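You operate a simulated robot arm through the tools that you are given. There is no shell and no other tool. Be economical: measure what you need, move in short steps, check, and stop when the job is done.

Carry out the task below with a simulated two-armed robot. There is one attempt and no reset: what you move stays moved.

## Task
Brake the carriage, bring TIP and LEAN to zero and hold the reading.

The check looks at the end state, three seconds after you hand in, the way a careful person would. Anything else that was tipped, shoved, dropped, spilled or broken makes it a failure.

## Robot
Two 7-joint arms with fingered hands on one trunk, on a base that drives. Base frame: it is fixed to the floor where the robot stands at the start and does not move with it; the origin is under the middle of the robot, x ahead of it, y to its left, z up. Lengths are in mm, angles in degrees, forces in N, time in s.
The left shoulder is at the start at [70, 153, 1172], the right one opposite. With the tool pointing down near the work surface each hand reaches from about 100 to 860 mm from the robot's upright axis, wherever it stands, measured 20 degrees to its own side. Places, roughly: beam filter knob [300, 900, 900]; beam shutter lever [400, 900, 1200]; big carriage [600, 0, 900]; blue tip knob [400, 700, 1100]; carriage brake [500, -100, 900]; carriage fine knob [500, 100, 900]; clamp screw [500, 700, 1100]; knob of the blue stop [600, 500, 900]; knob of the green stop [600, -1200, 900]; laser key [400, 900, 1100]; lens mount [600, 0, 1000]; main switch [400, 900, 1000]; mount clamp lever [500, 100, 1000]; mount lean knob [500, 0, 1100]; mount rise knob [500, 0, 1000]; mount side knob [500, 0, 900]. Payload 3.9 kg a hand.
Tool frame (each hand has its own): the origin (TCP) lies between the finger pads and is the grasp point; the fingertips stand 30 mm ahead of it; z points along the fingers, y is the line along which they close. Largest opening 104 mm; the body of the gripper starts 35 mm behind the TCP. The gripper is a hand of 4 fingers: y runs from the thumb to the fingers, the wrist lies at [-17, -104, -178] in the tool frame.
Orientation is told as [roll, pitch, yaw] about the base's x, y, z axes, in that order, counted from this pose: with the fingers straight down and the wrist toward the robot, the tool's x, y and z point along [0, 1, 0], [1, 0, 0] and [0, 0, -1] of the base frame.

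## Interface
- The arms move only by the tool jog_arm. It takes "left_series", "right_series" or both (then of equal length, played together; a hand with none holds still); each is a list that holds one entry, the list of rows, each a list of 6 numbers: the shift along the base's x, y, z in mm, then the turn, a rotation vector about the base's x, y, z in degrees. In form: [[[dx, dy, dz, wx, wy, wz], ...]]. A call has 1 to 12 rows; each row shifts and turns the commanded pose from where the row before left it. Rows are played at 5 a second. More than 50 mm and 8.6 degrees between two rows, and nothing of the call is played. Where a pose cannot be reached the arm comes as near as it can. A force on the tool above 40 N (or 10 N above the force at the start of the call, whichever is more), or a blocked arm, ends the call early, and 0.2 s more pass. In this call time passes only in rows, and 0.2 s behind the last. The reply holds the time, the measured pose of the TCP, the force on the tool along the base axes, the opening and the grip force, in the units named above and with some noise, with the torque about the TCP (base axes, N m) and any sound that the robot's microphone picked up.
- Cameras (640 x 400 px; columns grow to the right, rows downward): "scene" is now at [136.1, 29.3, 1409.6]; the picture's right is [0.34, -0.94, 0.00], its down [-0.49, -0.18, -0.85] and it looks along [0.80, 0.29, -0.52] (base axes); focal length 214 px, centre (320, 200). "left" rides on the left gripper at [-66, -90, -126] in its tool frame; the picture's right is [-0.78, -0.30, 0.56], its down [0.57, -0.70, 0.42] and it looks along [0.26, 0.65, 0.71] (tool axes); focal length 275 px, centre (320, 200). "right" rides on the right gripper at [66, -90, -126] in its tool frame; the picture's right is [-0.78, 0.30, -0.56], its down [-0.57, -0.70, 0.42] and it looks along [-0.26, 0.65, 0.71] (tool axes); focal length 275 px, centre (320, 200). There is no depth. A picture from a camera that has moved, and an enlarged one, comes with that camera's place and axes in the base frame and with its lens.
- snapshot(camera): a new picture of that camera. The clock stands still meanwhile.
- move_column(by): slides the trunk up (or, below 0, down) by that many mm; the arms and the scene camera ride with it, the base frame stays. It gives what a move gives, with no picture.
- drive_base(legs): drives the robot by 1 to 6 legs, each [ahead, turn to the left] in mm and degrees, along the robot's own axes; the way and the turn of a leg run together, so that a leg with both is an arc; at most 1500 mm and 180 degrees a leg. The arms and the cameras ride along, it lands a little off, and it stops where it bumps. It gives what a move gives.
- set_fingers(index, middle, ring, thumb_bend, thumb_turn, hand): sets how far each is bent, from 0 (flat) to 1 (curled in); at 0.3 the hand is open as for a grip, at 0.7 the pads meet at the TCP. One left out holds its place. A second passes; each finger stops where it meets its share of the squeeze, and holds until it gets a number again. It is the only way to open and close the hand. It gives what a move gives, with no picture; readings hold the bend of each and the force on the fingers (four entries, about 0 where the hand has none), thumb and palm. thumb_turn goes from beside the hand (0) to across from the fingers (1), as for a grip.
- aim_head(pan, tilt): turns the head with the scene camera to pan (to the left, within 86 degrees either way) and tilt (down, from -29 to 69), counted from straight ahead of the robot. It gives what a move gives.
- close_up(camera, box): a new picture of the part [left, top, right, bottom] of that camera's present view, enlarged. The clock stands still meanwhile.
- job_done(): hands the job in; it is judged then, once.

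Go step by step. Nothing tells you exact positions but the pictures and the camera data: compare them with the known pose of the tool, close in by small moves and look again before you grip or let go. The budget is 120 turns and 88 pictures, counting those below and the enlarged ones. Unless the task says otherwise, let go and move clear before handing in, and close with one line.

The tools are called after "Request:" as a command line: name --argument value ..., lists and objects as JSON in quotes. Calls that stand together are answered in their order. jog_arm: Moves the arms, as the interface text tells. Its arguments: {"type":"object","properties":{"left_series":{"type":"array","items":{"type":"array","items":{"type":"array","items":{"type":"number"}}}},"right_series":{"type":"array","items":{"type":"array","items":{"type":"array","items":{"type":"number"}}}}},"required":[]} The other tools are called the same way: move_column (by) slides the trunk up or down; set_fingers (index, middle, ring, thumb_bend, thumb_turn, hand) moves the fingers one by one; drive_base (legs) drives the base; aim_head (pan, tilt) turns the head that bears the scene camera; snapshot (camera) takes a picture; close_up (camera, box) takes an enlarged picture of a part of a camera's view; job_done () hands the job in.

At the start:

```text
clock: 0.0
left_tcp_pos: [498.9, 344.9, 1270.1]
left_tcp_rot: [0.0, -0.1, 0.1]
left_ft_force: [0.1, -0.1, -0.3]
left_wrist_torque: [0.0, 0.02, -0.04]
left_finger_gap: 103.7
left_grip_force: 0.0
left_shape: jaw
left_bend: [0.3, 0.3, 0.3, 0.3, 0.97]
left_finger forces: [0.0, 0.1, 0.1, 0.0, 0.0, 0.0]
right_tcp_pos: [623.9, -89.2, 1353.4]
right_tcp_rot: [0.0, 0.1, -0.1]
right_ft_force: [0.1, -0.7, 0.0]
right_wrist_torque: [-0.04, 0.0, -0.01]
right_finger_gap: 103.6
right_grip_force: 0.1
right_shape: jaw
right_bend: [0.3, 0.3, 0.3, 0.3, 0.97]
right_finger forces: [0.0, 0.1, 0.0, 0.0, 0.0, 0.0]
trunk travel left (down, up): [-625.0, 315.0]
robot x, y, heading: [1.4, -1.5, -0.2]
head pan, tilt: [20.1, 31.3]
```

scene: 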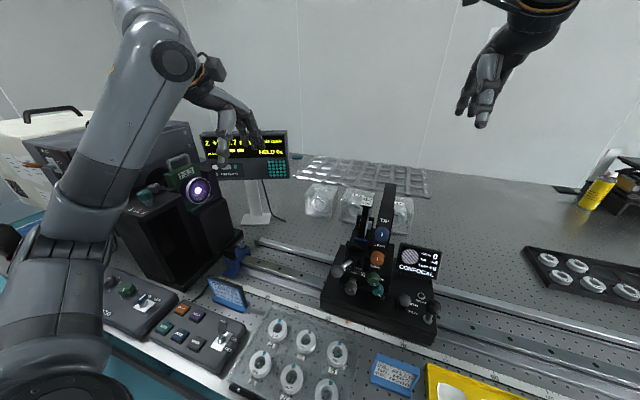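
right: 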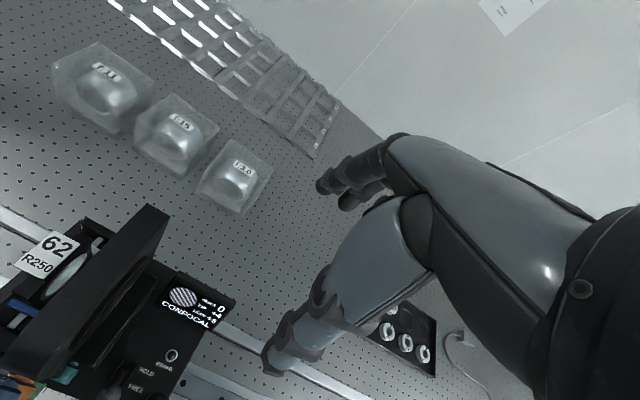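
left: 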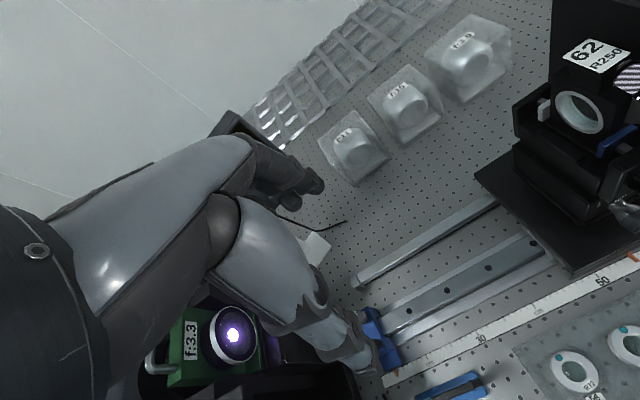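

I see the carriage with its knobs and a CONFOCAL display, plus some instruction cards and a display at left. I'll look closer at each.

Request:
close_up --camera "scene" --box '[310, 180, 450, 350]'

Request:
close_up --camera "scene" --box '[195, 120, 295, 190]'

Request:
close_up --camera "scene" --box '[90, 260, 260, 380]'

Request:
close_up --camera "scene" --box '[360, 340, 440, 400]'

```text
2.35 times, centred on (380, 265) of scene
camera zoom: at [136.1, 29.3, 1409.6], right [0.34, -0.94, 0.0], down [-0.49, -0.18, -0.85], along [0.8, 0.29, -0.52], focal length 505 px, centre (179, 47)
```

zoom: 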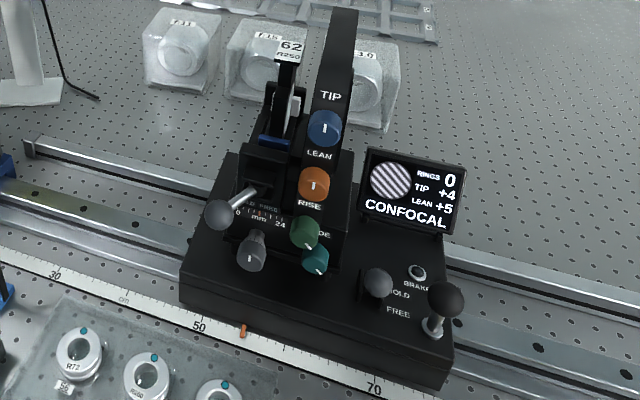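

```text
5.71 times, centred on (245, 155) of scene
camera zoom: at [136.1, 29.3, 1409.6], right [0.34, -0.94, 0.0], down [-0.49, -0.18, -0.85], along [0.8, 0.29, -0.52], focal length 1226 px, centre (749, 457)
```

zoom: 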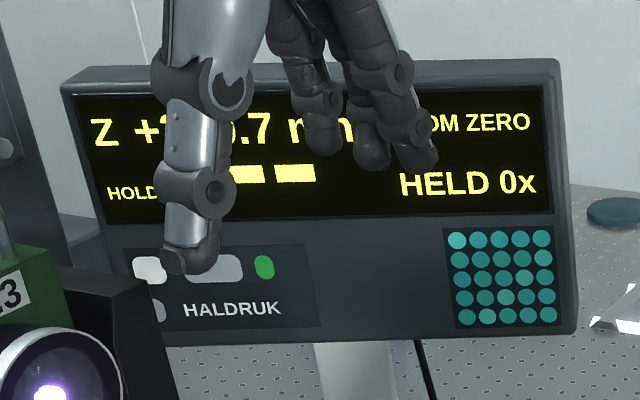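

```text
3.33 times, centred on (175, 320) of scene
camera zoom: at [136.1, 29.3, 1409.6], right [0.34, -0.94, 0.0], down [-0.49, -0.18, -0.85], along [0.8, 0.29, -0.52], focal length 715 px, centre (803, -200)
```

zoom: 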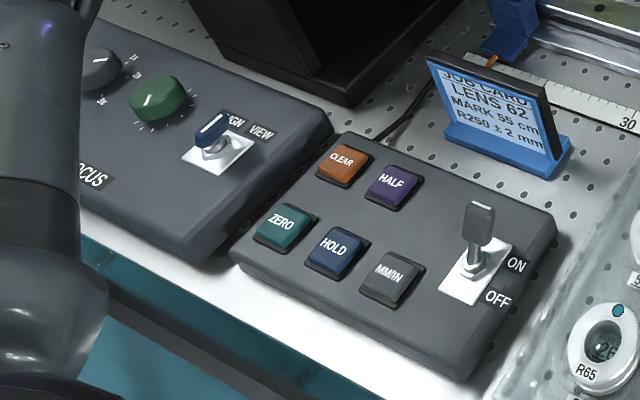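

```text
6.67 times, centred on (400, 370) of scene
camera zoom: at [136.1, 29.3, 1409.6], right [0.34, -0.94, 0.0], down [-0.49, -0.18, -0.85], along [0.8, 0.29, -0.52], focal length 1430 px, centre (-213, -933)
```

zoom: 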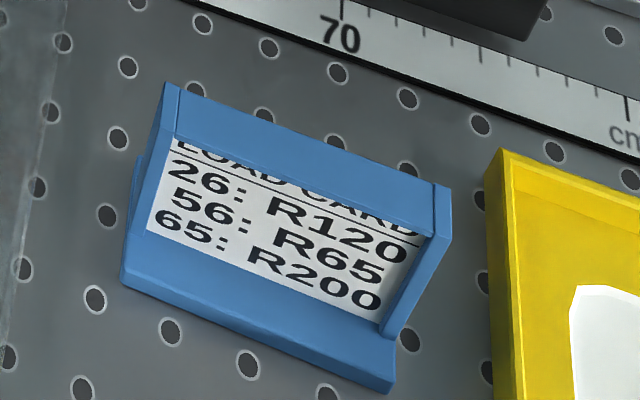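

Next I turn the head for a sharper view of the carriage, then to the left station.

Request:
aim_head --pan 0 --tilt 45

Request:
close_up --camera "scene" --box '[220, 80, 420, 280]'

Request:
aim_head --pan 65 --tilt 25

Request:
snapshot --camera "scene"

```text
clock: 0.8
left_tcp_pos: [499.2, 345.1, 1271.4]
left_tcp_rot: [0.0, -0.1, -0.1]
left_ft_force: [-0.9, -0.2, -0.5]
left_wrist_torque: [-0.01, 0.03, 0.0]
left_finger_gap: 103.5
left_grip_force: 0.0
left_shape: jaw
left_bend: [0.3, 0.3, 0.3, 0.3, 0.97]
left_finger forces: [0.0, 0.0, 0.0, 0.0, 0.1, 0.0]
right_tcp_pos: [624.4, -90.2, 1352.9]
right_tcp_rot: [0.0, -0.1, 0.0]
right_ft_force: [-0.9, 0.8, 0.3]
right_wrist_torque: [0.0, 0.02, -0.05]
right_finger_gap: 103.8
right_grip_force: 0.0
right_shape: jaw
right_bend: [0.3, 0.3, 0.3, 0.3, 0.97]
right_finger forces: [0.1, 0.1, 0.1, 0.0, 0.0, 0.0]
trunk travel left (down, up): [-625.0, 315.0]
robot x, y, heading: [0.6, -0.5, 0.0]
head pan, tilt: [0.0, 45.0]
```

```text
2.00 times, centred on (320, 180) of scene
camera zoom: at [133.0, -1.6, 1389.1], right [0.0, -1.0, 0.0], down [-0.71, 0.0, -0.71], along [0.71, 0.0, -0.71], focal length 429 px, centre (320, 240)
```

zoom: 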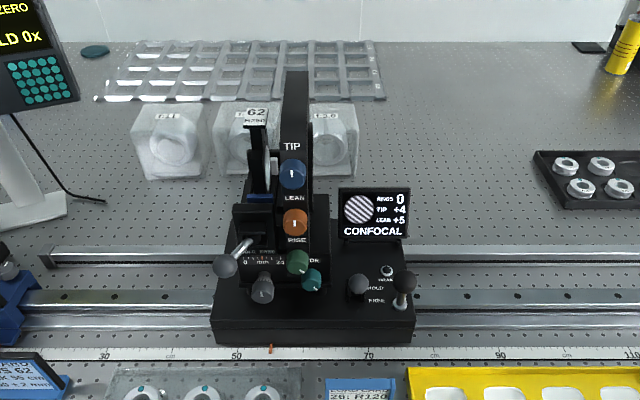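

```text
clock: 2.2
left_tcp_pos: [498.7, 344.9, 1271.6]
left_tcp_rot: [0.1, 0.1, 0.0]
left_ft_force: [-0.1, 0.5, -0.3]
left_wrist_torque: [0.03, -0.01, -0.03]
left_finger_gap: 103.6
left_grip_force: 0.1
left_shape: jaw
left_bend: [0.3, 0.3, 0.3, 0.3, 0.97]
left_finger forces: [0.0, 0.1, 0.0, 0.0, 0.1, 0.0]
right_tcp_pos: [623.6, -89.1, 1353.9]
right_tcp_rot: [0.0, 0.0, 0.0]
right_ft_force: [-0.1, -0.2, -0.1]
right_wrist_torque: [-0.01, 0.01, 0.0]
right_finger_gap: 103.7
right_grip_force: 0.1
right_shape: jaw
right_bend: [0.3, 0.3, 0.3, 0.3, 0.97]
right_finger forces: [0.1, 0.0, 0.0, 0.0, 0.1, 0.0]
trunk travel left (down, up): [-625.0, 315.0]
robot x, y, heading: [-1.6, 0.8, 0.2]
head pan, tilt: [65.0, 25.0]
```

```text
79 pictures are left
camera scene: at [90.7, 81.8, 1419.6], right [0.91, -0.42, 0.0], down [-0.18, -0.38, -0.91], along [0.38, 0.82, -0.42], focal length 214 px, centre (320, 200)
```

scene: 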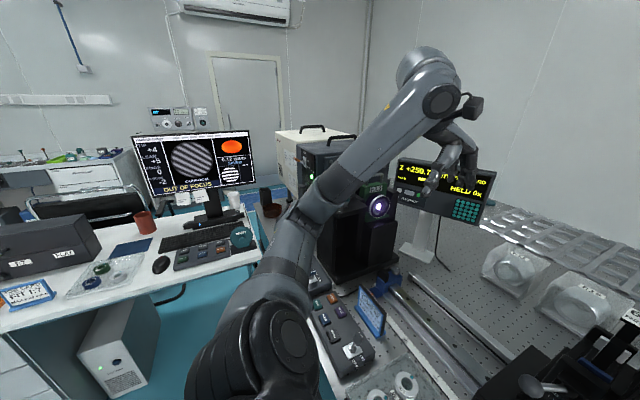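

Request:
close_up --camera "scene" --box '[125, 100, 265, 200]'

Request:
close_up --camera "scene" --box '[390, 150, 500, 230]'

Request:
close_up --camera "left" --box '[130, 290, 280, 400]'

```text
4.00 times, centred on (195, 150) of scene
camera zoom: at [90.7, 81.8, 1419.6], right [0.91, -0.42, 0.0], down [-0.18, -0.38, -0.91], along [0.38, 0.82, -0.42], focal length 858 px, centre (820, 400)
```

zoom: 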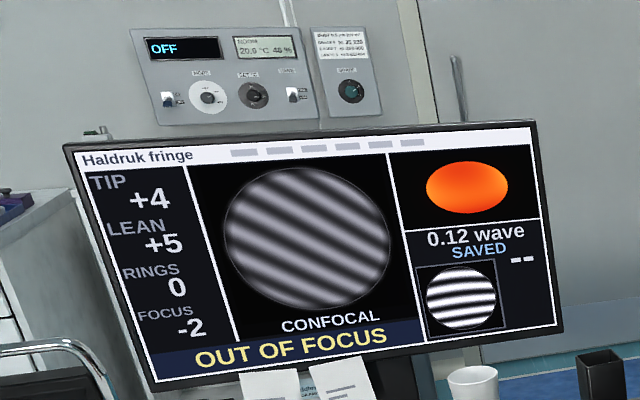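

```text
5.00 times, centred on (445, 190) of scene
camera zoom: at [90.7, 81.8, 1419.6], right [0.91, -0.42, 0.0], down [-0.18, -0.38, -0.91], along [0.38, 0.82, -0.42], focal length 1072 px, centre (-305, 250)
```

zoom: 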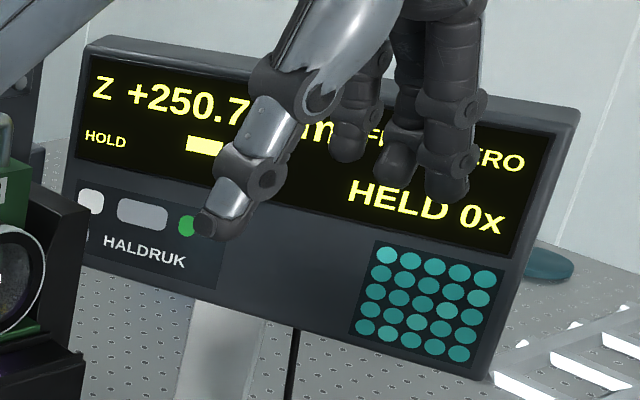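

```text
3.64 times, centred on (205, 345) of left
camera zoom: at [408.2, 279.0, 1397.4], right [-0.3, -0.78, -0.56], down [-0.7, 0.57, -0.42], along [0.65, 0.26, -0.71], focal length 1001 px, centre (738, -327)
```

zoom: 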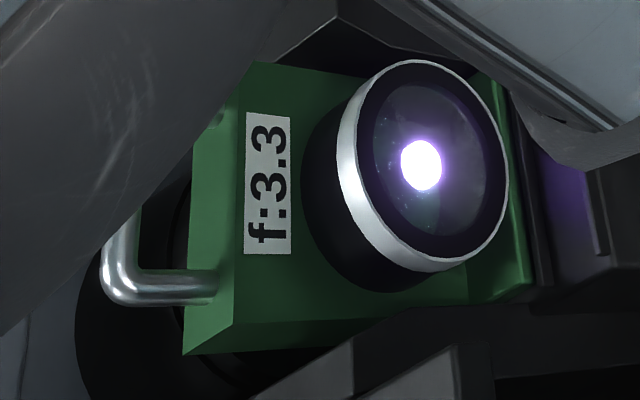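

TIP +4, LEAN +5, confocal with Z +250.7. I'll move the right hand so its camera sees the brake and knobs close.

Request:
jog_arm --right_series '[[[-46, -2, 0, 0, 0, 0], [-46, -2, 0, 0, 0, 0], [-46, -2, 0, 0, 0, 0], [-46, -2, -20, 0, 0, 0], [-40, -2, -40, 0, 0, 0], [0, 0, -48, 0, 0, 0], [0, 0, -48, 0, 0, 0], [0, 0, -48, 0, 0, 0], [0, 0, -48, 0, 0, 0], [0, 0, -48, 0, 0, 0]]]'

Request:
aim_head --pan 0 --tilt 40

Request:
snapshot --camera "right"

```text
refused: row 4 steps farther than a row can; nothing moved
```

```text
clock: 3.5
left_tcp_pos: [499.5, 346.1, 1270.7]
left_tcp_rot: [0.0, 0.1, 0.0]
left_ft_force: [-0.5, -1.1, -0.3]
left_wrist_torque: [0.0, 0.01, -0.02]
left_finger_gap: 103.6
left_grip_force: 0.0
left_shape: jaw
left_bend: [0.3, 0.3, 0.3, 0.3, 0.97]
left_finger forces: [0.0, 0.0, 0.1, 0.1, 0.0, 0.0]
right_tcp_pos: [623.9, -89.1, 1353.4]
right_tcp_rot: [0.0, 0.0, 0.1]
right_ft_force: [0.6, 0.5, -0.2]
right_wrist_torque: [-0.01, 0.01, 0.01]
right_finger_gap: 103.7
right_grip_force: 0.1
right_shape: jaw
right_bend: [0.3, 0.3, 0.3, 0.3, 0.97]
right_finger forces: [0.0, 0.0, 0.0, 0.0, 0.0, 0.0]
trunk travel left (down, up): [-625.0, 315.0]
robot x, y, heading: [-1.1, -1.6, 0.2]
head pan, tilt: [0.0, 40.0]
```

```text
75 pictures are left
camera right: at [534.6, -21.8, 1478.9], right [0.3, -0.78, 0.56], down [-0.7, -0.57, -0.42], along [0.65, -0.26, -0.71], focal length 275 px, centre (320, 200)
```

right: 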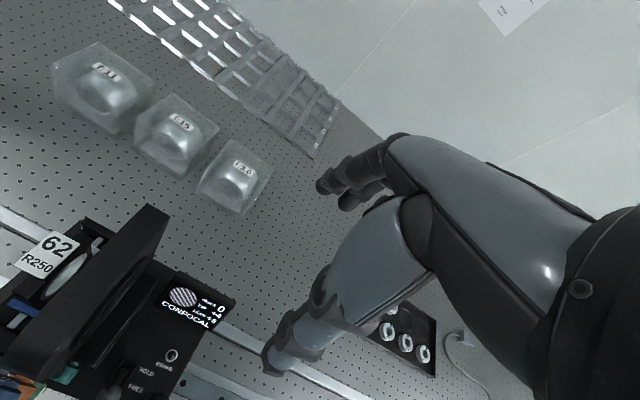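

The step was too big; I split it.

Request:
jog_arm --right_series '[[[-48, -4, 0, 0, 0, 0], [-48, -4, 0, 0, 0, 0], [-48, -4, 0, 0, 0, 0], [-48, -4, 0, 0, 0, 0], [-40, -4, -20, 0, 0, 0], [0, 0, -48, 0, 0, 0], [0, 0, -48, 0, 0, 0], [0, 0, -48, 0, 0, 0], [0, 0, -48, 0, 0, 0], [0, 0, -48, 0, 0, 0]]]'

Request:
snapshot --camera "right"

Request:
snapshot --camera "scene"

```text
clock: 5.8
left_tcp_pos: [499.4, 345.1, 1271.4]
left_tcp_rot: [0.0, 0.0, 0.0]
left_ft_force: [0.3, 0.3, 0.3]
left_wrist_torque: [0.01, 0.0, -0.02]
left_finger_gap: 103.8
left_grip_force: 0.1
left_shape: jaw
left_bend: [0.3, 0.3, 0.3, 0.3, 0.97]
left_finger forces: [0.0, 0.0, 0.1, 0.0, 0.0, 0.1]
right_tcp_pos: [391.4, -109.4, 1092.1]
right_tcp_rot: [0.1, 0.0, -0.1]
right_ft_force: [-0.7, 0.4, 0.5]
right_wrist_torque: [0.01, 0.0, -0.03]
right_finger_gap: 103.8
right_grip_force: 0.0
right_shape: jaw
right_bend: [0.3, 0.3, 0.3, 0.3, 0.97]
right_finger forces: [0.0, 0.1, 0.1, 0.0, 0.0, 0.0]
trunk travel left (down, up): [-625.0, 315.0]
robot x, y, heading: [-1.3, 1.6, 0.1]
head pan, tilt: [0.0, 40.0]
```

```text
74 pictures are left
camera right: at [302.6, -42.4, 1218.5], right [0.3, -0.78, 0.56], down [-0.7, -0.57, -0.43], along [0.65, -0.26, -0.71], focal length 275 px, centre (320, 200)
```

right: 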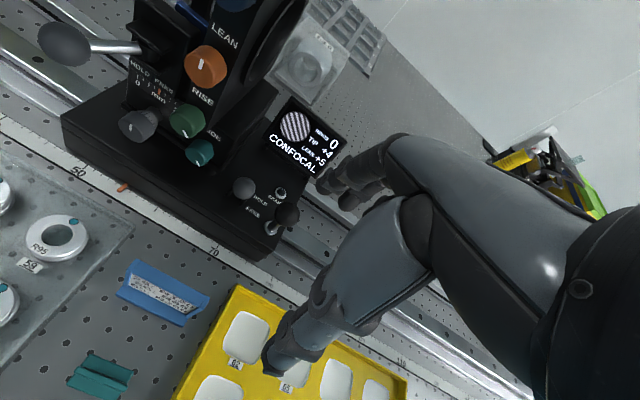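

```text
73 pictures are left
camera scene: at [136.8, -2.2, 1396.4], right [0.0, -1.0, 0.0], down [-0.64, 0.0, -0.77], along [0.77, 0.0, -0.64], focal length 214 px, centre (320, 200)
```

scene: 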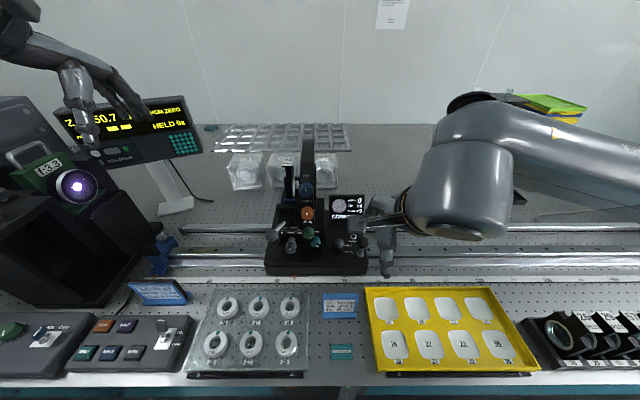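

Request:
close_up --camera "right" --box '[60, 0, 330, 250]'

Request:
close_up --camera "right" --box '[210, 160, 330, 260]'

Request:
close_up --camera "scene" --box '[265, 130, 395, 280]'

```text
1.60 times, centred on (195, 125) of right
camera zoom: at [302.6, -42.4, 1218.5], right [0.3, -0.78, 0.56], down [-0.7, -0.57, -0.43], along [0.65, -0.26, -0.71], focal length 440 px, centre (520, 320)
```

zoom: 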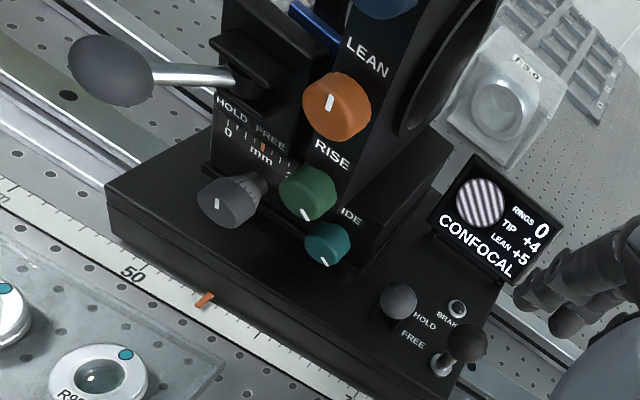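

```text
4.00 times, centred on (270, 210) of right
camera zoom: at [302.6, -42.4, 1218.5], right [0.3, -0.78, 0.56], down [-0.7, -0.57, -0.43], along [0.65, -0.26, -0.71], focal length 1101 px, centre (520, 160)
```

zoom: 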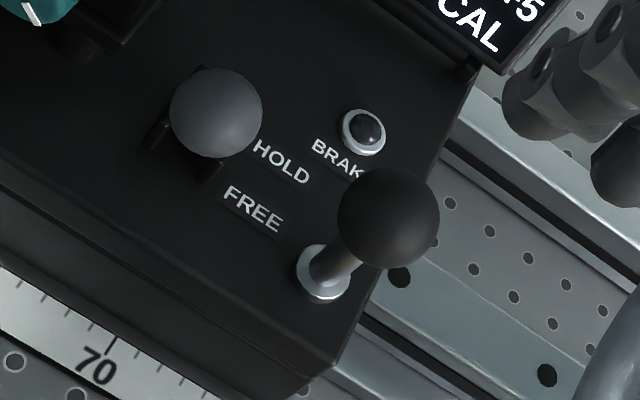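

```text
2.67 times, centred on (330, 205) of scene
camera zoom: at [136.8, -2.2, 1396.4], right [0.0, -1.0, 0.0], down [-0.64, 0.0, -0.77], along [0.77, 0.0, -0.64], focal length 572 px, centre (293, 187)
```

zoom: 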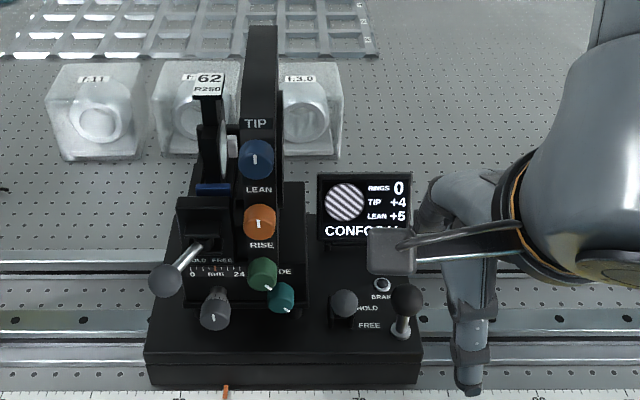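

The grey ball beside HOLD/FREE is the brake lever and the lamp is off. I'll turn the right hand to point fingers forward, as the knobs face the robot.

Request:
jog_arm --right_series '[[[-3, -4, 0, 0, -8.2, 0], [-3, -4, 0, 0, -8.2, 0], [-3, -4, 0, 0, -8.2, 0], [-3, -4, 0, 0, -8.2, 0], [-3, -4, 0, 0, -8.2, 0], [-3, -4, 0, 0, -8.2, 0], [-3, -4, 0, 0, -8.2, 0], [-3, -4, 0, 0, -8.2, 0], [-3, -4, 0, 0, -8.2, 0], [-3, -4, 0, 0, -8.2, 0], [-3, -4, 0, 0, -8, 0]]]'

Request:
snapshot --camera "right"

Request:
snapshot --camera "scene"

```text
clock: 8.2
left_tcp_pos: [498.8, 345.2, 1270.9]
left_tcp_rot: [-0.1, -0.1, 0.0]
left_ft_force: [0.1, -0.3, -0.4]
left_wrist_torque: [0.03, 0.01, 0.01]
left_finger_gap: 103.7
left_grip_force: 0.2
left_shape: jaw
left_bend: [0.3, 0.3, 0.3, 0.3, 0.97]
left_finger forces: [0.1, 0.0, 0.0, 0.0, 0.0, 0.0]
right_tcp_pos: [407.5, -151.9, 1118.0]
right_tcp_rot: [-0.1, -13.2, 0.3]
right_ft_force: [0.0, -0.1, 0.6]
right_wrist_torque: [-0.05, -0.02, -0.04]
right_finger_gap: 104.0
right_grip_force: 0.1
right_shape: jaw
right_bend: [0.3, 0.3, 0.3, 0.3, 0.97]
right_finger forces: [0.0, 0.0, 0.1, 0.0, 0.1, 0.0]
right hand out of reach, approached as far as the arm can: row 1, 2, 3, 4, 5, 6, 7, 8, 9, 10, 11
trunk travel left (down, up): [-625.0, 315.0]
robot x, y, heading: [2.4, -0.7, -0.1]
head pan, tilt: [0.0, 40.0]
```

```text
69 pictures are left
camera right: at [293.0, -85.3, 1219.0], right [0.16, -0.77, 0.61], down [-0.58, -0.58, -0.57], along [0.8, -0.26, -0.55], focal length 275 px, centre (320, 200)
```

right: 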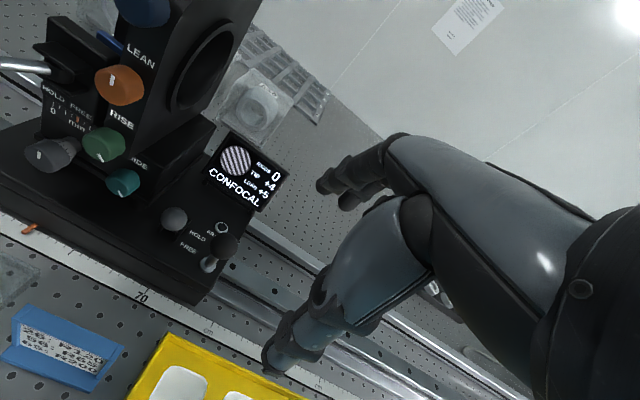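

```text
68 pictures are left
camera scene: at [136.4, -1.9, 1396.3], right [0.0, -1.0, 0.0], down [-0.64, 0.0, -0.77], along [0.77, 0.0, -0.64], focal length 214 px, centre (320, 200)
```

scene: 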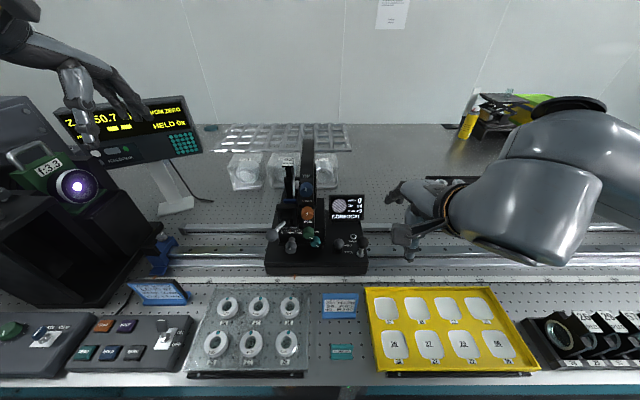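

The arm is too folded here to point forward. I'll back the base up about 250 mm so that both arms can reach out ahead.

Request:
drive_base --legs '[[-250, 0]]'

Request:
jog_arm --right_series '[[[30, 0, 0, 0, -8, 0], [30, 0, 0, 0, -8, 0], [30, 0, 0, 0, -8, 0], [20, 0, 0, 0, -8, 0], [0, 0, 0, 0, -8, 0], [0, 0, 0, 0, -8, 0], [0, 0, 0, 0, -8, 0], [0, 0, 0, 0, -8, 0], [0, 0, 0, 0, -8, 0], [0, 0, 0, 0, -5, 0]]]'

```text
clock: 10.0
left_tcp_pos: [250.5, 343.7, 1269.8]
left_tcp_rot: [0.0, 0.1, -0.1]
left_ft_force: [-0.6, -0.2, 0.7]
left_wrist_torque: [0.03, 0.01, 0.02]
left_finger_gap: 103.8
left_grip_force: 0.2
left_shape: jaw
left_bend: [0.3, 0.3, 0.3, 0.3, 0.97]
left_finger forces: [0.1, 0.0, 0.0, 0.0, 0.0, 0.0]
right_tcp_pos: [160.6, -153.1, 1117.8]
right_tcp_rot: [-0.1, -13.1, 0.0]
right_ft_force: [-0.1, 0.6, 0.0]
right_wrist_torque: [0.04, -0.03, -0.01]
right_finger_gap: 103.9
right_grip_force: 0.0
right_shape: jaw
right_bend: [0.3, 0.3, 0.3, 0.3, 0.97]
right_finger forces: [0.1, 0.1, 0.0, 0.1, 0.1, 0.0]
trunk travel left (down, up): [-625.0, 315.0]
robot x, y, heading: [-250.5, -0.1, -0.1]
head pan, tilt: [0.0, 40.0]
```

```text
clock: 12.2
left_tcp_pos: [248.5, 343.2, 1271.6]
left_tcp_rot: [0.0, -0.1, -0.1]
left_ft_force: [-0.3, -1.5, 0.4]
left_wrist_torque: [-0.01, -0.01, -0.01]
left_finger_gap: 103.6
left_grip_force: 0.1
left_shape: jaw
left_bend: [0.3, 0.3, 0.3, 0.3, 0.97]
left_finger forces: [0.0, 0.1, 0.0, 0.0, 0.0, 0.1]
right_tcp_pos: [283.1, -184.3, 1141.2]
right_tcp_rot: [-0.1, -51.2, 0.4]
right_ft_force: [-0.8, -0.6, -0.6]
right_wrist_torque: [-0.01, 0.02, 0.0]
right_finger_gap: 103.6
right_grip_force: 0.1
right_shape: jaw
right_bend: [0.3, 0.3, 0.3, 0.3, 0.97]
right_finger forces: [0.0, 0.0, 0.0, 0.0, 0.1, 0.1]
right hand out of reach, approached as far as the arm can: row 1, 2, 5, 6, 7, 8, 9, 10
trunk travel left (down, up): [-625.0, 315.0]
robot x, y, heading: [-252.8, 1.8, -0.1]
head pan, tilt: [0.0, 40.0]
```

Request:
jog_arm --right_series '[[[30, 0, 0, 0, -5, 0], [30, 0, 0, 0, -6, 0], [30, 0, 0, 0, -7, 0], [20, 0, 0, 0, -7, 0], [0, 0, 0, 0, -7, 0], [0, 0, 0, 0, -7, 0]]]'

Request:
snapshot --camera "scene"

```text
clock: 13.6
left_tcp_pos: [250.2, 344.1, 1270.5]
left_tcp_rot: [0.1, 0.1, 0.0]
left_ft_force: [-0.4, -0.2, -0.4]
left_wrist_torque: [-0.02, 0.01, 0.02]
left_finger_gap: 103.4
left_grip_force: 0.1
left_shape: jaw
left_bend: [0.3, 0.3, 0.3, 0.3, 0.97]
left_finger forces: [0.1, 0.1, 0.0, 0.0, 0.0, 0.1]
right_tcp_pos: [285.0, -197.3, 1203.0]
right_tcp_rot: [-0.2, -59.4, 0.4]
right_ft_force: [-0.6, -0.9, 1.0]
right_wrist_torque: [0.0, 0.0, -0.03]
right_finger_gap: 103.9
right_grip_force: 0.1
right_shape: jaw
right_bend: [0.3, 0.3, 0.3, 0.3, 0.97]
right_finger forces: [0.1, 0.1, 0.0, 0.0, 0.1, 0.0]
right hand out of reach, approached as far as the arm can: row 1, 2, 3, 4, 5, 6
trunk travel left (down, up): [-625.0, 315.0]
robot x, y, heading: [-249.9, 2.8, 0.1]
head pan, tilt: [0.0, 40.0]
```

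```text
67 pictures are left
camera scene: at [-112.3, -1.8, 1396.2], right [0.0, -1.0, 0.0], down [-0.64, 0.0, -0.77], along [0.77, 0.0, -0.64], focal length 214 px, centre (320, 200)
```

scene: 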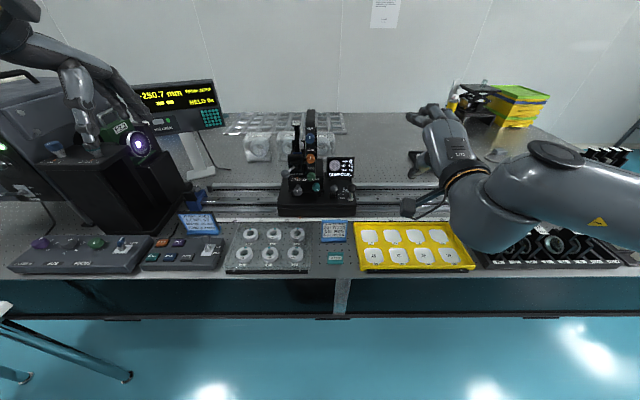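

The wrist limit blocks palm-down pointing. I'll try rolling the hand so that the wrist sits to the right, in line with the forearm.

Request:
jog_arm --right_series '[[[5, 0, 0, -8, 0, 0], [5, 0, 0, -8, 0, 0], [5, 0, 0, -8, 0, 0], [5, 0, 0, -8, 0, 0], [5, 0, 0, -8, 0, 0], [5, 0, 0, -8, 0, 0], [5, 0, 0, -8, 0, 0], [5, 0, 0, -8, 0, 0], [5, 0, 0, -8, 0, 0], [5, 0, 0, -8, 0, 0], [5, 0, 0, -8, 0, 0]]]'

Request:
snapshot --camera "scene"

```text
clock: 16.0
left_tcp_pos: [249.5, 345.1, 1270.9]
left_tcp_rot: [-0.1, 0.0, -0.2]
left_ft_force: [0.3, -0.3, 0.1]
left_wrist_torque: [0.0, -0.03, 0.0]
left_finger_gap: 103.6
left_grip_force: 0.1
left_shape: jaw
left_bend: [0.3, 0.3, 0.3, 0.3, 0.97]
left_finger forces: [0.0, 0.0, 0.0, 0.0, 0.0, 0.0]
right_tcp_pos: [339.5, -195.6, 1203.5]
right_tcp_rot: [-89.0, -1.4, 59.3]
right_ft_force: [-1.1, 0.4, 0.6]
right_wrist_torque: [-0.04, -0.05, -0.01]
right_finger_gap: 103.8
right_grip_force: 0.0
right_shape: jaw
right_bend: [0.3, 0.3, 0.3, 0.3, 0.97]
right_finger forces: [0.1, 0.0, 0.0, 0.0, 0.0, 0.0]
trunk travel left (down, up): [-625.0, 315.0]
robot x, y, heading: [-249.6, 3.3, -0.0]
head pan, tilt: [0.0, 40.0]
```

```text
66 pictures are left
camera scene: at [-113.0, -0.7, 1396.3], right [0.0, -1.0, 0.0], down [-0.64, 0.0, -0.77], along [0.77, 0.0, -0.64], focal length 214 px, centre (320, 200)
```

scene: 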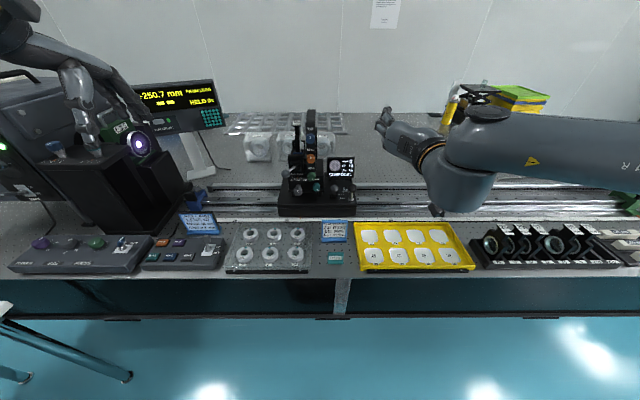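

That works. Now yaw the last 31° to point straight ahead.

Request:
jog_arm --right_series '[[[0, 0, -10, 0, 0, 8], [0, 0, -10, 0, 0, 8], [0, 0, -10, 0, 0, 8], [0, 0, -10, 0, 1.4, 6.7]]]'

Request:
snapshot --camera "right"

```text
clock: 17.0
left_tcp_pos: [249.4, 342.3, 1271.1]
left_tcp_rot: [0.2, 0.0, -0.2]
left_ft_force: [0.5, -0.6, 0.4]
left_wrist_torque: [0.0, 0.01, 0.01]
left_finger_gap: 103.8
left_grip_force: 0.1
left_shape: jaw
left_bend: [0.3, 0.3, 0.3, 0.3, 0.97]
left_finger forces: [0.1, 0.0, 0.1, 0.0, 0.0, 0.1]
right_tcp_pos: [325.0, -207.1, 1186.9]
right_tcp_rot: [-87.2, -1.6, 90.2]
right_ft_force: [-0.2, 0.0, -0.3]
right_wrist_torque: [0.0, -0.06, 0.03]
right_finger_gap: 104.1
right_grip_force: 0.0
right_shape: jaw
right_bend: [0.3, 0.3, 0.3, 0.3, 0.97]
right_finger forces: [0.1, 0.0, 0.0, 0.0, 0.1, 0.0]
right hand out of reach, approached as far as the arm can: row 2, 3, 4
trunk travel left (down, up): [-625.0, 315.0]
robot x, y, heading: [-252.5, 1.7, -0.0]
head pan, tilt: [0.0, 40.0]
```

```text
65 pictures are left
camera right: at [197.6, -295.5, 1124.3], right [-0.52, 0.27, 0.81], down [0.45, -0.71, 0.53], along [0.72, 0.64, 0.25], focal length 275 px, centre (320, 200)
```

right: 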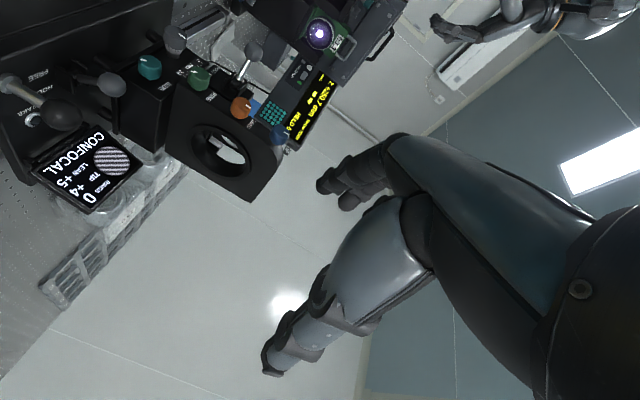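

Request:
close_up --camera "right" --box '[0, 0, 320, 220]'

Request:
close_up --camera "scene" --box '[270, 100, 370, 220]'

```text
1.82 times, centred on (160, 110) of right
camera zoom: at [197.6, -295.5, 1124.3], right [-0.52, 0.27, 0.81], down [0.45, -0.71, 0.53], along [0.72, 0.64, 0.25], focal length 500 px, centre (611, 364)
```

zoom: 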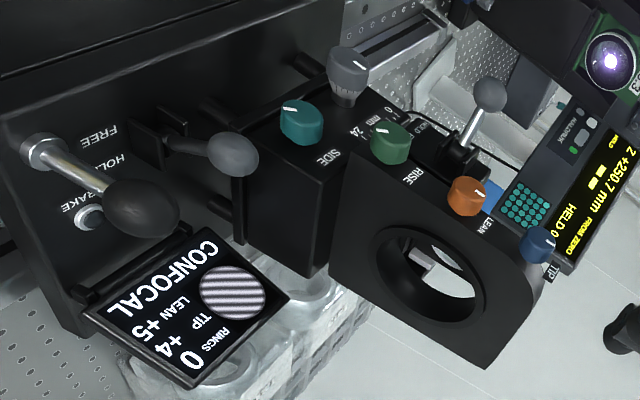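

```text
3.33 times, centred on (320, 160) of scene
camera zoom: at [-112.6, -3.6, 1396.3], right [0.0, -1.0, 0.0], down [-0.64, 0.0, -0.77], along [0.77, 0.0, -0.64], focal length 715 px, centre (320, 333)
```

zoom: 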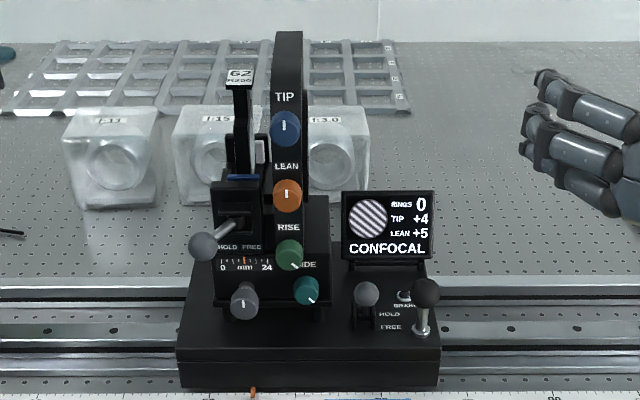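

Positions found: TIP knob ≈(484,28,1130), LEAN ≈(487,30,1059), brake ball ≈(507,-51,930), leaning toward FREE (robot side). I'll shape the left hand as an index poker for the brake.

Request:
set_fingers --hand "left" --index 0.1 --middle 1 --ring 1 --thumb_bend 1

Request:
snapshot --camera "left"

Request:
snapshot --camera "scene"

```text
clock: 18.0
left_tcp_pos: [249.2, 344.5, 1271.4]
left_tcp_rot: [0.0, 0.0, -0.2]
left_ft_force: [-0.2, 0.6, -0.2]
left_wrist_torque: [0.01, -0.03, 0.0]
left_finger_gap: 38.8
left_grip_force: 0.1
left_shape: fingers
left_bend: [0.1, 1.0, 1.0, 1.0, 0.97]
left_finger forces: [0.0, 0.0, 0.0, 0.0, 0.0, 0.1]
right_tcp_pos: [324.8, -207.4, 1186.9]
right_tcp_rot: [-87.2, -1.5, 89.9]
right_ft_force: [-1.1, 0.0, -0.4]
right_wrist_torque: [0.0, 0.02, 0.01]
right_finger_gap: 104.0
right_grip_force: 0.0
right_shape: jaw
right_bend: [0.3, 0.3, 0.3, 0.3, 0.97]
right_finger forces: [0.1, 0.0, 0.1, 0.0, 0.0, 0.1]
trunk travel left (down, up): [-625.0, 315.0]
robot x, y, heading: [-249.7, 2.9, -0.3]
head pan, tilt: [0.0, 40.0]
```

```text
62 pictures are left
camera left: at [159.1, 278.3, 1397.4], right [-0.3, -0.78, -0.56], down [-0.7, 0.57, -0.42], along [0.65, 0.26, -0.71], focal length 275 px, centre (320, 200)
```

left: 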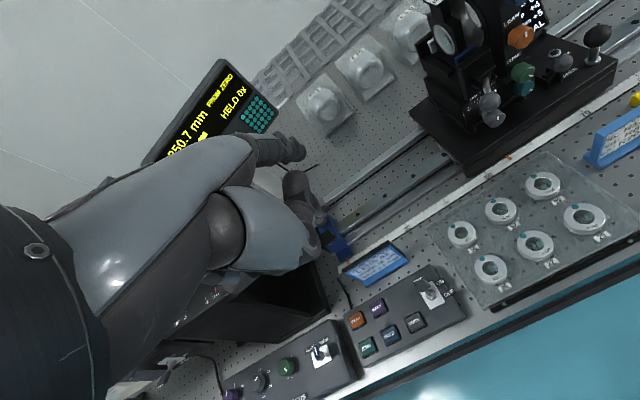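

```text
61 pictures are left
camera scene: at [-113.1, -1.9, 1396.3], right [0.0, -1.0, 0.0], down [-0.64, 0.0, -0.77], along [0.77, 0.0, -0.64], focal length 214 px, centre (320, 200)
```

scene: 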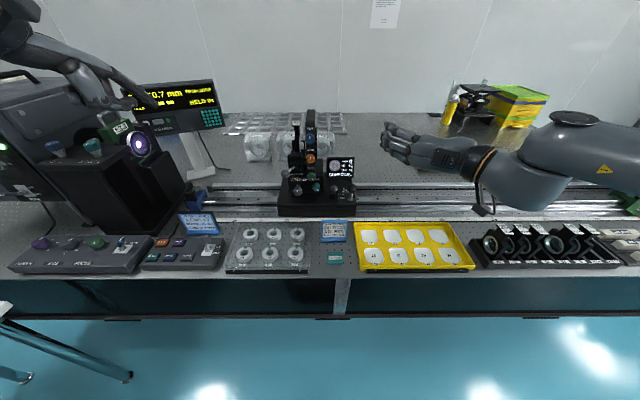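

The extended index tip lies about 100 mm ahead of the left TCP. I'll move the right hand aside and bring the left in front of the brake, high first.

Request:
jog_arm --left_series '[[[0, -43, -12, 0, 0, 0], [0, -43, -12, 0, 0, 0], [0, -43, -12, 0, 0, 0], [0, -43, -12, 0, 0, 0], [10, -43, -20, 0, 0, 0], [10, -43, -20, 0, 0, 0], [10, -43, -20, 0, 0, 0], [10, -43, -20, 0, 0, 0], [10, -43, -20, 0, 0, 0], [20, 0, -40, 0, 0, 0], [20, 0, -40, 0, 0, 0]]]' --right_series '[[[0, -25, 0, 0, 0, 0], [0, -25, 0, 0, 0, 0], [0, -25, 0, 0, 0, 0], [0, -25, 0, 0, 0, 0], [0, 0, 0, 0, 0, 0], [0, 0, 0, 0, 0, 0], [0, 0, 0, 0, 0, 0], [0, 0, 0, 0, 0, 0], [0, 0, 0, 0, 0, 0], [0, 0, 0, 0, 0, 0], [0, 0, 0, 0, 0, 0]]]'

Request:
snapshot --camera "scene"

Request:
snapshot --camera "left"

```text
clock: 20.4
left_tcp_pos: [340.9, -43.4, 1041.7]
left_tcp_rot: [-0.1, 0.0, -0.1]
left_ft_force: [-0.3, 0.5, -0.4]
left_wrist_torque: [-0.01, 0.01, -0.01]
left_finger_gap: 39.0
left_grip_force: 0.1
left_shape: fingers
left_bend: [0.1, 1.0, 1.0, 1.0, 0.97]
left_finger forces: [0.0, 0.1, 0.0, 0.0, 0.0, 0.0]
right_tcp_pos: [342.9, -266.6, 1195.7]
right_tcp_rot: [-87.3, -1.5, 90.1]
right_ft_force: [0.1, 0.5, 0.0]
right_wrist_torque: [-0.04, -0.01, 0.0]
right_finger_gap: 104.0
right_grip_force: 0.1
right_shape: jaw
right_bend: [0.3, 0.3, 0.3, 0.3, 0.97]
right_finger forces: [0.0, 0.0, 0.0, 0.0, 0.0, 0.0]
right hand out of reach, approached as far as the arm can: row 2, 3, 4
trunk travel left (down, up): [-625.0, 315.0]
robot x, y, heading: [-248.4, -0.1, -0.3]
head pan, tilt: [0.0, 40.0]
```

```text
60 pictures are left
camera scene: at [-112.0, -2.1, 1396.3], right [0.0, -1.0, 0.0], down [-0.64, 0.0, -0.77], along [0.77, 0.0, -0.64], focal length 214 px, centre (320, 200)
```

scene: 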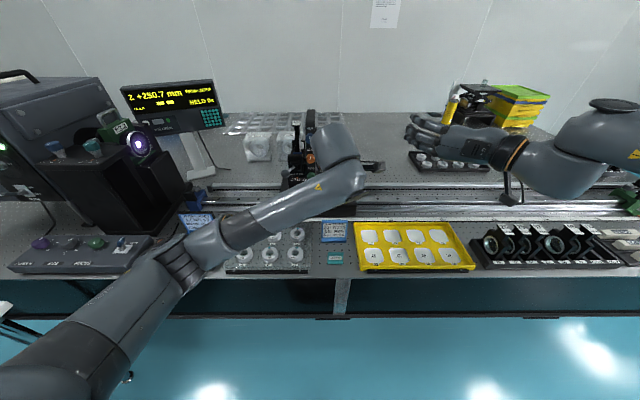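

```text
59 pictures are left
camera left: at [249.4, -108.4, 1168.2], right [-0.3, -0.78, -0.56], down [-0.7, 0.57, -0.42], along [0.65, 0.26, -0.71], focal length 275 px, centre (320, 200)
```

left: 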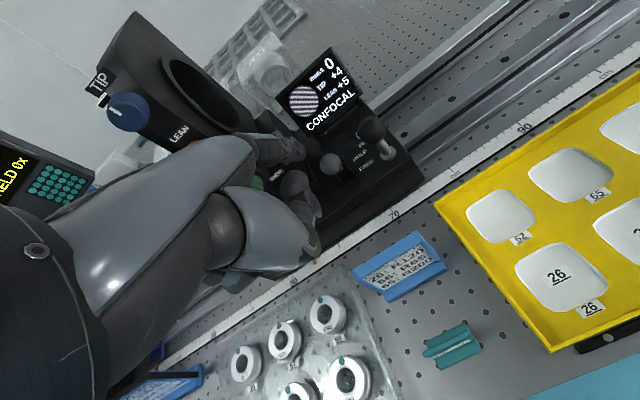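

Request:
jog_arm --left_series '[[[0, 0, -35, 0, 0, 0], [0, 0, -35, 0, 0, 0], [0, -1, -25, 0, 0, 0]]]'

Request:
close_up --camera "left" --box '[180, 80, 440, 280]'

Request:
close_up --camera "right" --box '[0, 0, 320, 200]'

```text
clock: 21.2
left_tcp_pos: [338.9, -44.3, 947.6]
left_tcp_rot: [0.1, 0.0, -0.1]
left_ft_force: [-0.4, 0.3, -0.4]
left_wrist_torque: [-0.05, -0.01, 0.01]
left_finger_gap: 38.8
left_grip_force: 0.0
left_shape: fingers
left_bend: [0.1, 1.0, 1.0, 1.0, 0.97]
left_finger forces: [0.0, 0.1, 0.0, 0.0, 0.0, 0.0]
right_tcp_pos: [343.4, -264.9, 1196.2]
right_tcp_rot: [-87.2, -1.5, 90.1]
right_ft_force: [-0.7, -0.1, -0.5]
right_wrist_torque: [-0.02, -0.02, -0.01]
right_finger_gap: 104.0
right_grip_force: 0.0
right_shape: jaw
right_bend: [0.3, 0.3, 0.3, 0.3, 0.97]
right_finger forces: [0.0, 0.1, 0.0, 0.0, 0.0, 0.1]
trunk travel left (down, up): [-625.0, 315.0]
robot x, y, heading: [-251.2, -2.7, -0.3]
head pan, tilt: [0.0, 40.0]
```

```text
2.00 times, centred on (310, 180) of left
camera zoom: at [248.2, -109.5, 1074.3], right [-0.3, -0.78, -0.56], down [-0.7, 0.57, -0.43], along [0.65, 0.26, -0.71], focal length 551 px, centre (340, 240)
```

zoom: 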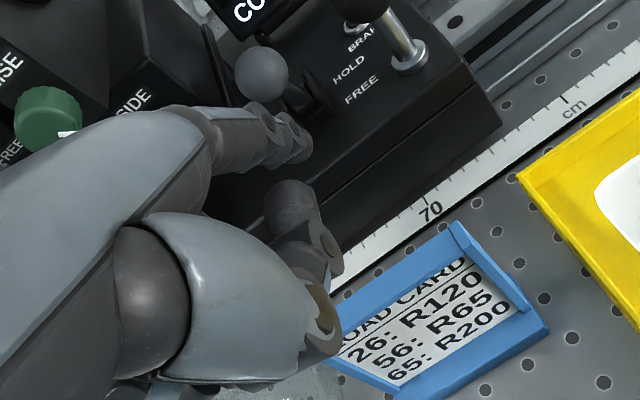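

```text
2.00 times, centred on (160, 100) of right
camera zoom: at [213.9, -352.5, 1134.2], right [-0.52, 0.27, 0.81], down [0.45, -0.72, 0.53], along [0.72, 0.64, 0.25], focal length 551 px, centre (640, 400)
```

zoom: 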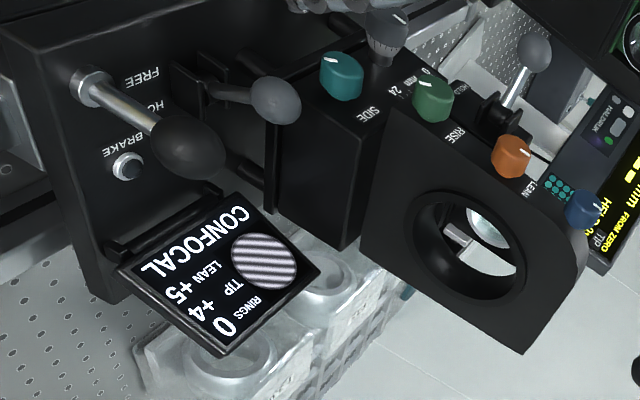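

The index is lined up behind the grey ball. Push forward in small rows.

Request:
jog_arm --left_series '[[[15, 0, 0, 0, 0, 0], [15, 0, 0, 0, 0, 0], [10, 0, 0, 0, 0, 0], [8, 0, 0, 0, 0, 0], [6, 0, 0, 0, 0, 0], [6, 0, 0, 0, 0, 0], [6, 0, 0, 0, 0, 0], [6, 0, 0, 0, 0, 0]]]'

Request:
close_up --camera "left" --box '[180, 80, 440, 280]'

Request:
close_up --camera "right" --box '[0, 0, 320, 200]'

```text
clock: 23.0
left_tcp_pos: [410.7, -46.2, 949.5]
left_tcp_rot: [0.0, -0.2, -0.1]
left_ft_force: [-3.8, -1.0, 5.5]
left_wrist_torque: [-0.05, -0.45, -0.16]
left_finger_gap: 39.5
left_grip_force: 3.5
left_shape: fingers
left_bend: [0.1, 1.0, 1.0, 1.0, 0.97]
left_finger forces: [6.5, 0.0, 0.1, 0.1, 0.0, 0.0]
right_tcp_pos: [341.1, -265.6, 1197.2]
right_tcp_rot: [-87.3, -1.5, 90.0]
right_ft_force: [0.4, -0.5, -0.1]
right_wrist_torque: [-0.01, 0.04, 0.0]
right_finger_gap: 104.0
right_grip_force: 0.1
right_shape: jaw
right_bend: [0.3, 0.3, 0.3, 0.3, 0.97]
right_finger forces: [0.1, 0.1, 0.1, 0.0, 0.0, 0.0]
trunk travel left (down, up): [-625.0, 315.0]
robot x, y, heading: [-249.7, 1.9, -0.2]
head pan, tilt: [0.0, 40.0]
```

```text
2.00 times, centred on (310, 180) of left
camera zoom: at [318.8, -110.7, 1075.9], right [-0.3, -0.77, -0.56], down [-0.7, 0.58, -0.43], along [0.65, 0.26, -0.71], focal length 551 px, centre (340, 240)
```

zoom: 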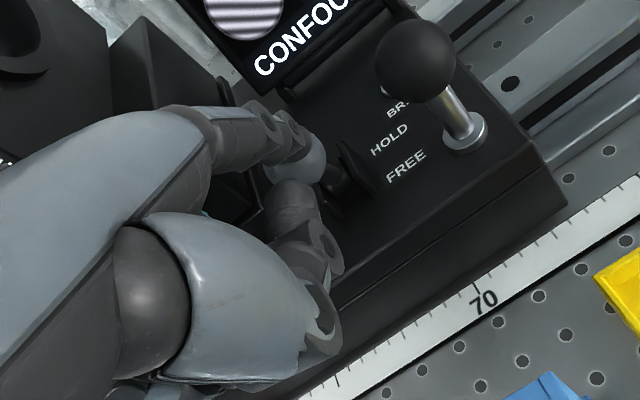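

```text
2.00 times, centred on (160, 100) of right
camera zoom: at [212.1, -352.9, 1134.9], right [-0.52, 0.27, 0.81], down [0.45, -0.72, 0.53], along [0.72, 0.64, 0.25], focal length 551 px, centre (640, 400)
```

zoom: 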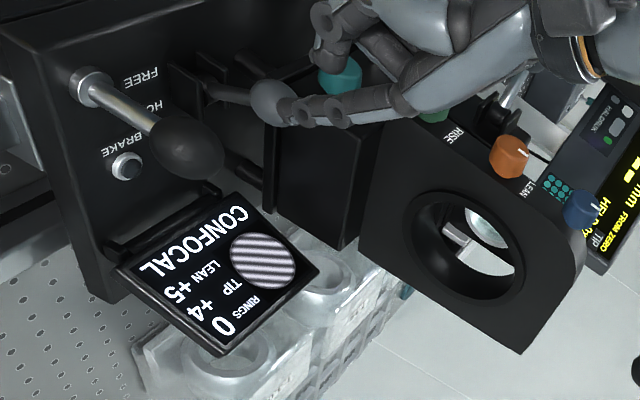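

The finger rode over the ball's top, so I'll back off. Then I'll lower about 22 mm and yaw the hand left so that the curled fingers stay away from the SIDE knob.

Request:
jog_arm --left_series '[[[-20, 0, 4, 0, 0, 0], [-25, 0, 0, 0, 0, 0], [-25, 0, 0, 0, 0, 0], [1, -10, -6, 0, 0, 6], [1, -10, -7, 0, 0, 6], [2, -9, -7, 0, 0, 6], [1, -9, -7, 0, 0, 6]]]'

Request:
close_up --camera "left" --box '[180, 60, 440, 260]'

Request:
snapshot --camera "right"

```text
clock: 24.6
left_tcp_pos: [347.3, -83.6, 925.2]
left_tcp_rot: [0.1, 0.0, 24.0]
left_ft_force: [0.3, -0.1, -0.9]
left_wrist_torque: [-0.02, -0.02, 0.0]
left_finger_gap: 39.3
left_grip_force: 0.2
left_shape: fingers
left_bend: [0.1, 1.0, 1.0, 1.0, 0.97]
left_finger forces: [0.1, 0.1, 0.0, 0.0, 0.0, 0.0]
right_tcp_pos: [341.5, -267.3, 1194.7]
right_tcp_rot: [-87.2, -1.6, 90.0]
right_ft_force: [0.5, 0.1, 0.6]
right_wrist_torque: [0.01, -0.01, -0.01]
right_finger_gap: 104.0
right_grip_force: 0.0
right_shape: jaw
right_bend: [0.3, 0.3, 0.3, 0.3, 0.97]
right_finger forces: [0.0, 0.0, 0.0, 0.0, 0.0, 0.0]
trunk travel left (down, up): [-625.0, 315.0]
robot x, y, heading: [-249.4, -1.5, -0.3]
head pan, tilt: [0.0, 40.0]
```

```text
2.00 times, centred on (310, 160) of left
camera zoom: at [291.0, -179.9, 1050.7], right [0.04, -0.83, -0.56], down [-0.87, 0.24, -0.42], along [0.48, 0.51, -0.71], focal length 551 px, centre (340, 280)
```

zoom: 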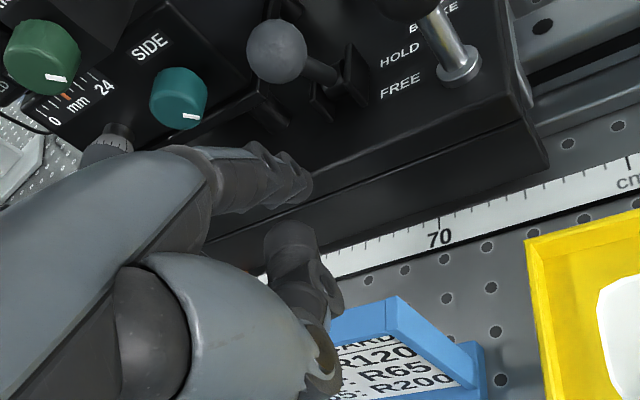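

```text
53 pictures are left
camera right: at [214.0, -353.6, 1133.7], right [-0.52, 0.27, 0.81], down [0.45, -0.72, 0.53], along [0.73, 0.64, 0.25], focal length 275 px, centre (320, 200)
```

right: 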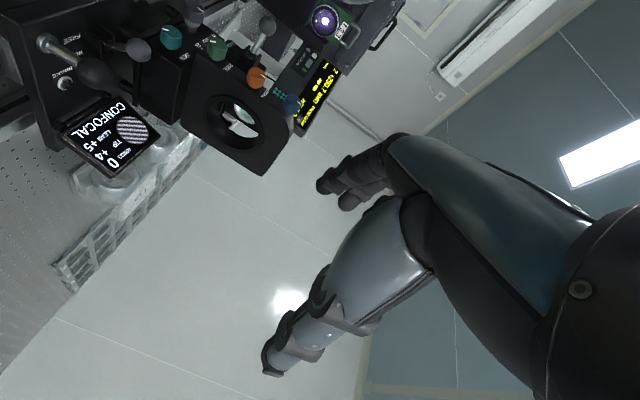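

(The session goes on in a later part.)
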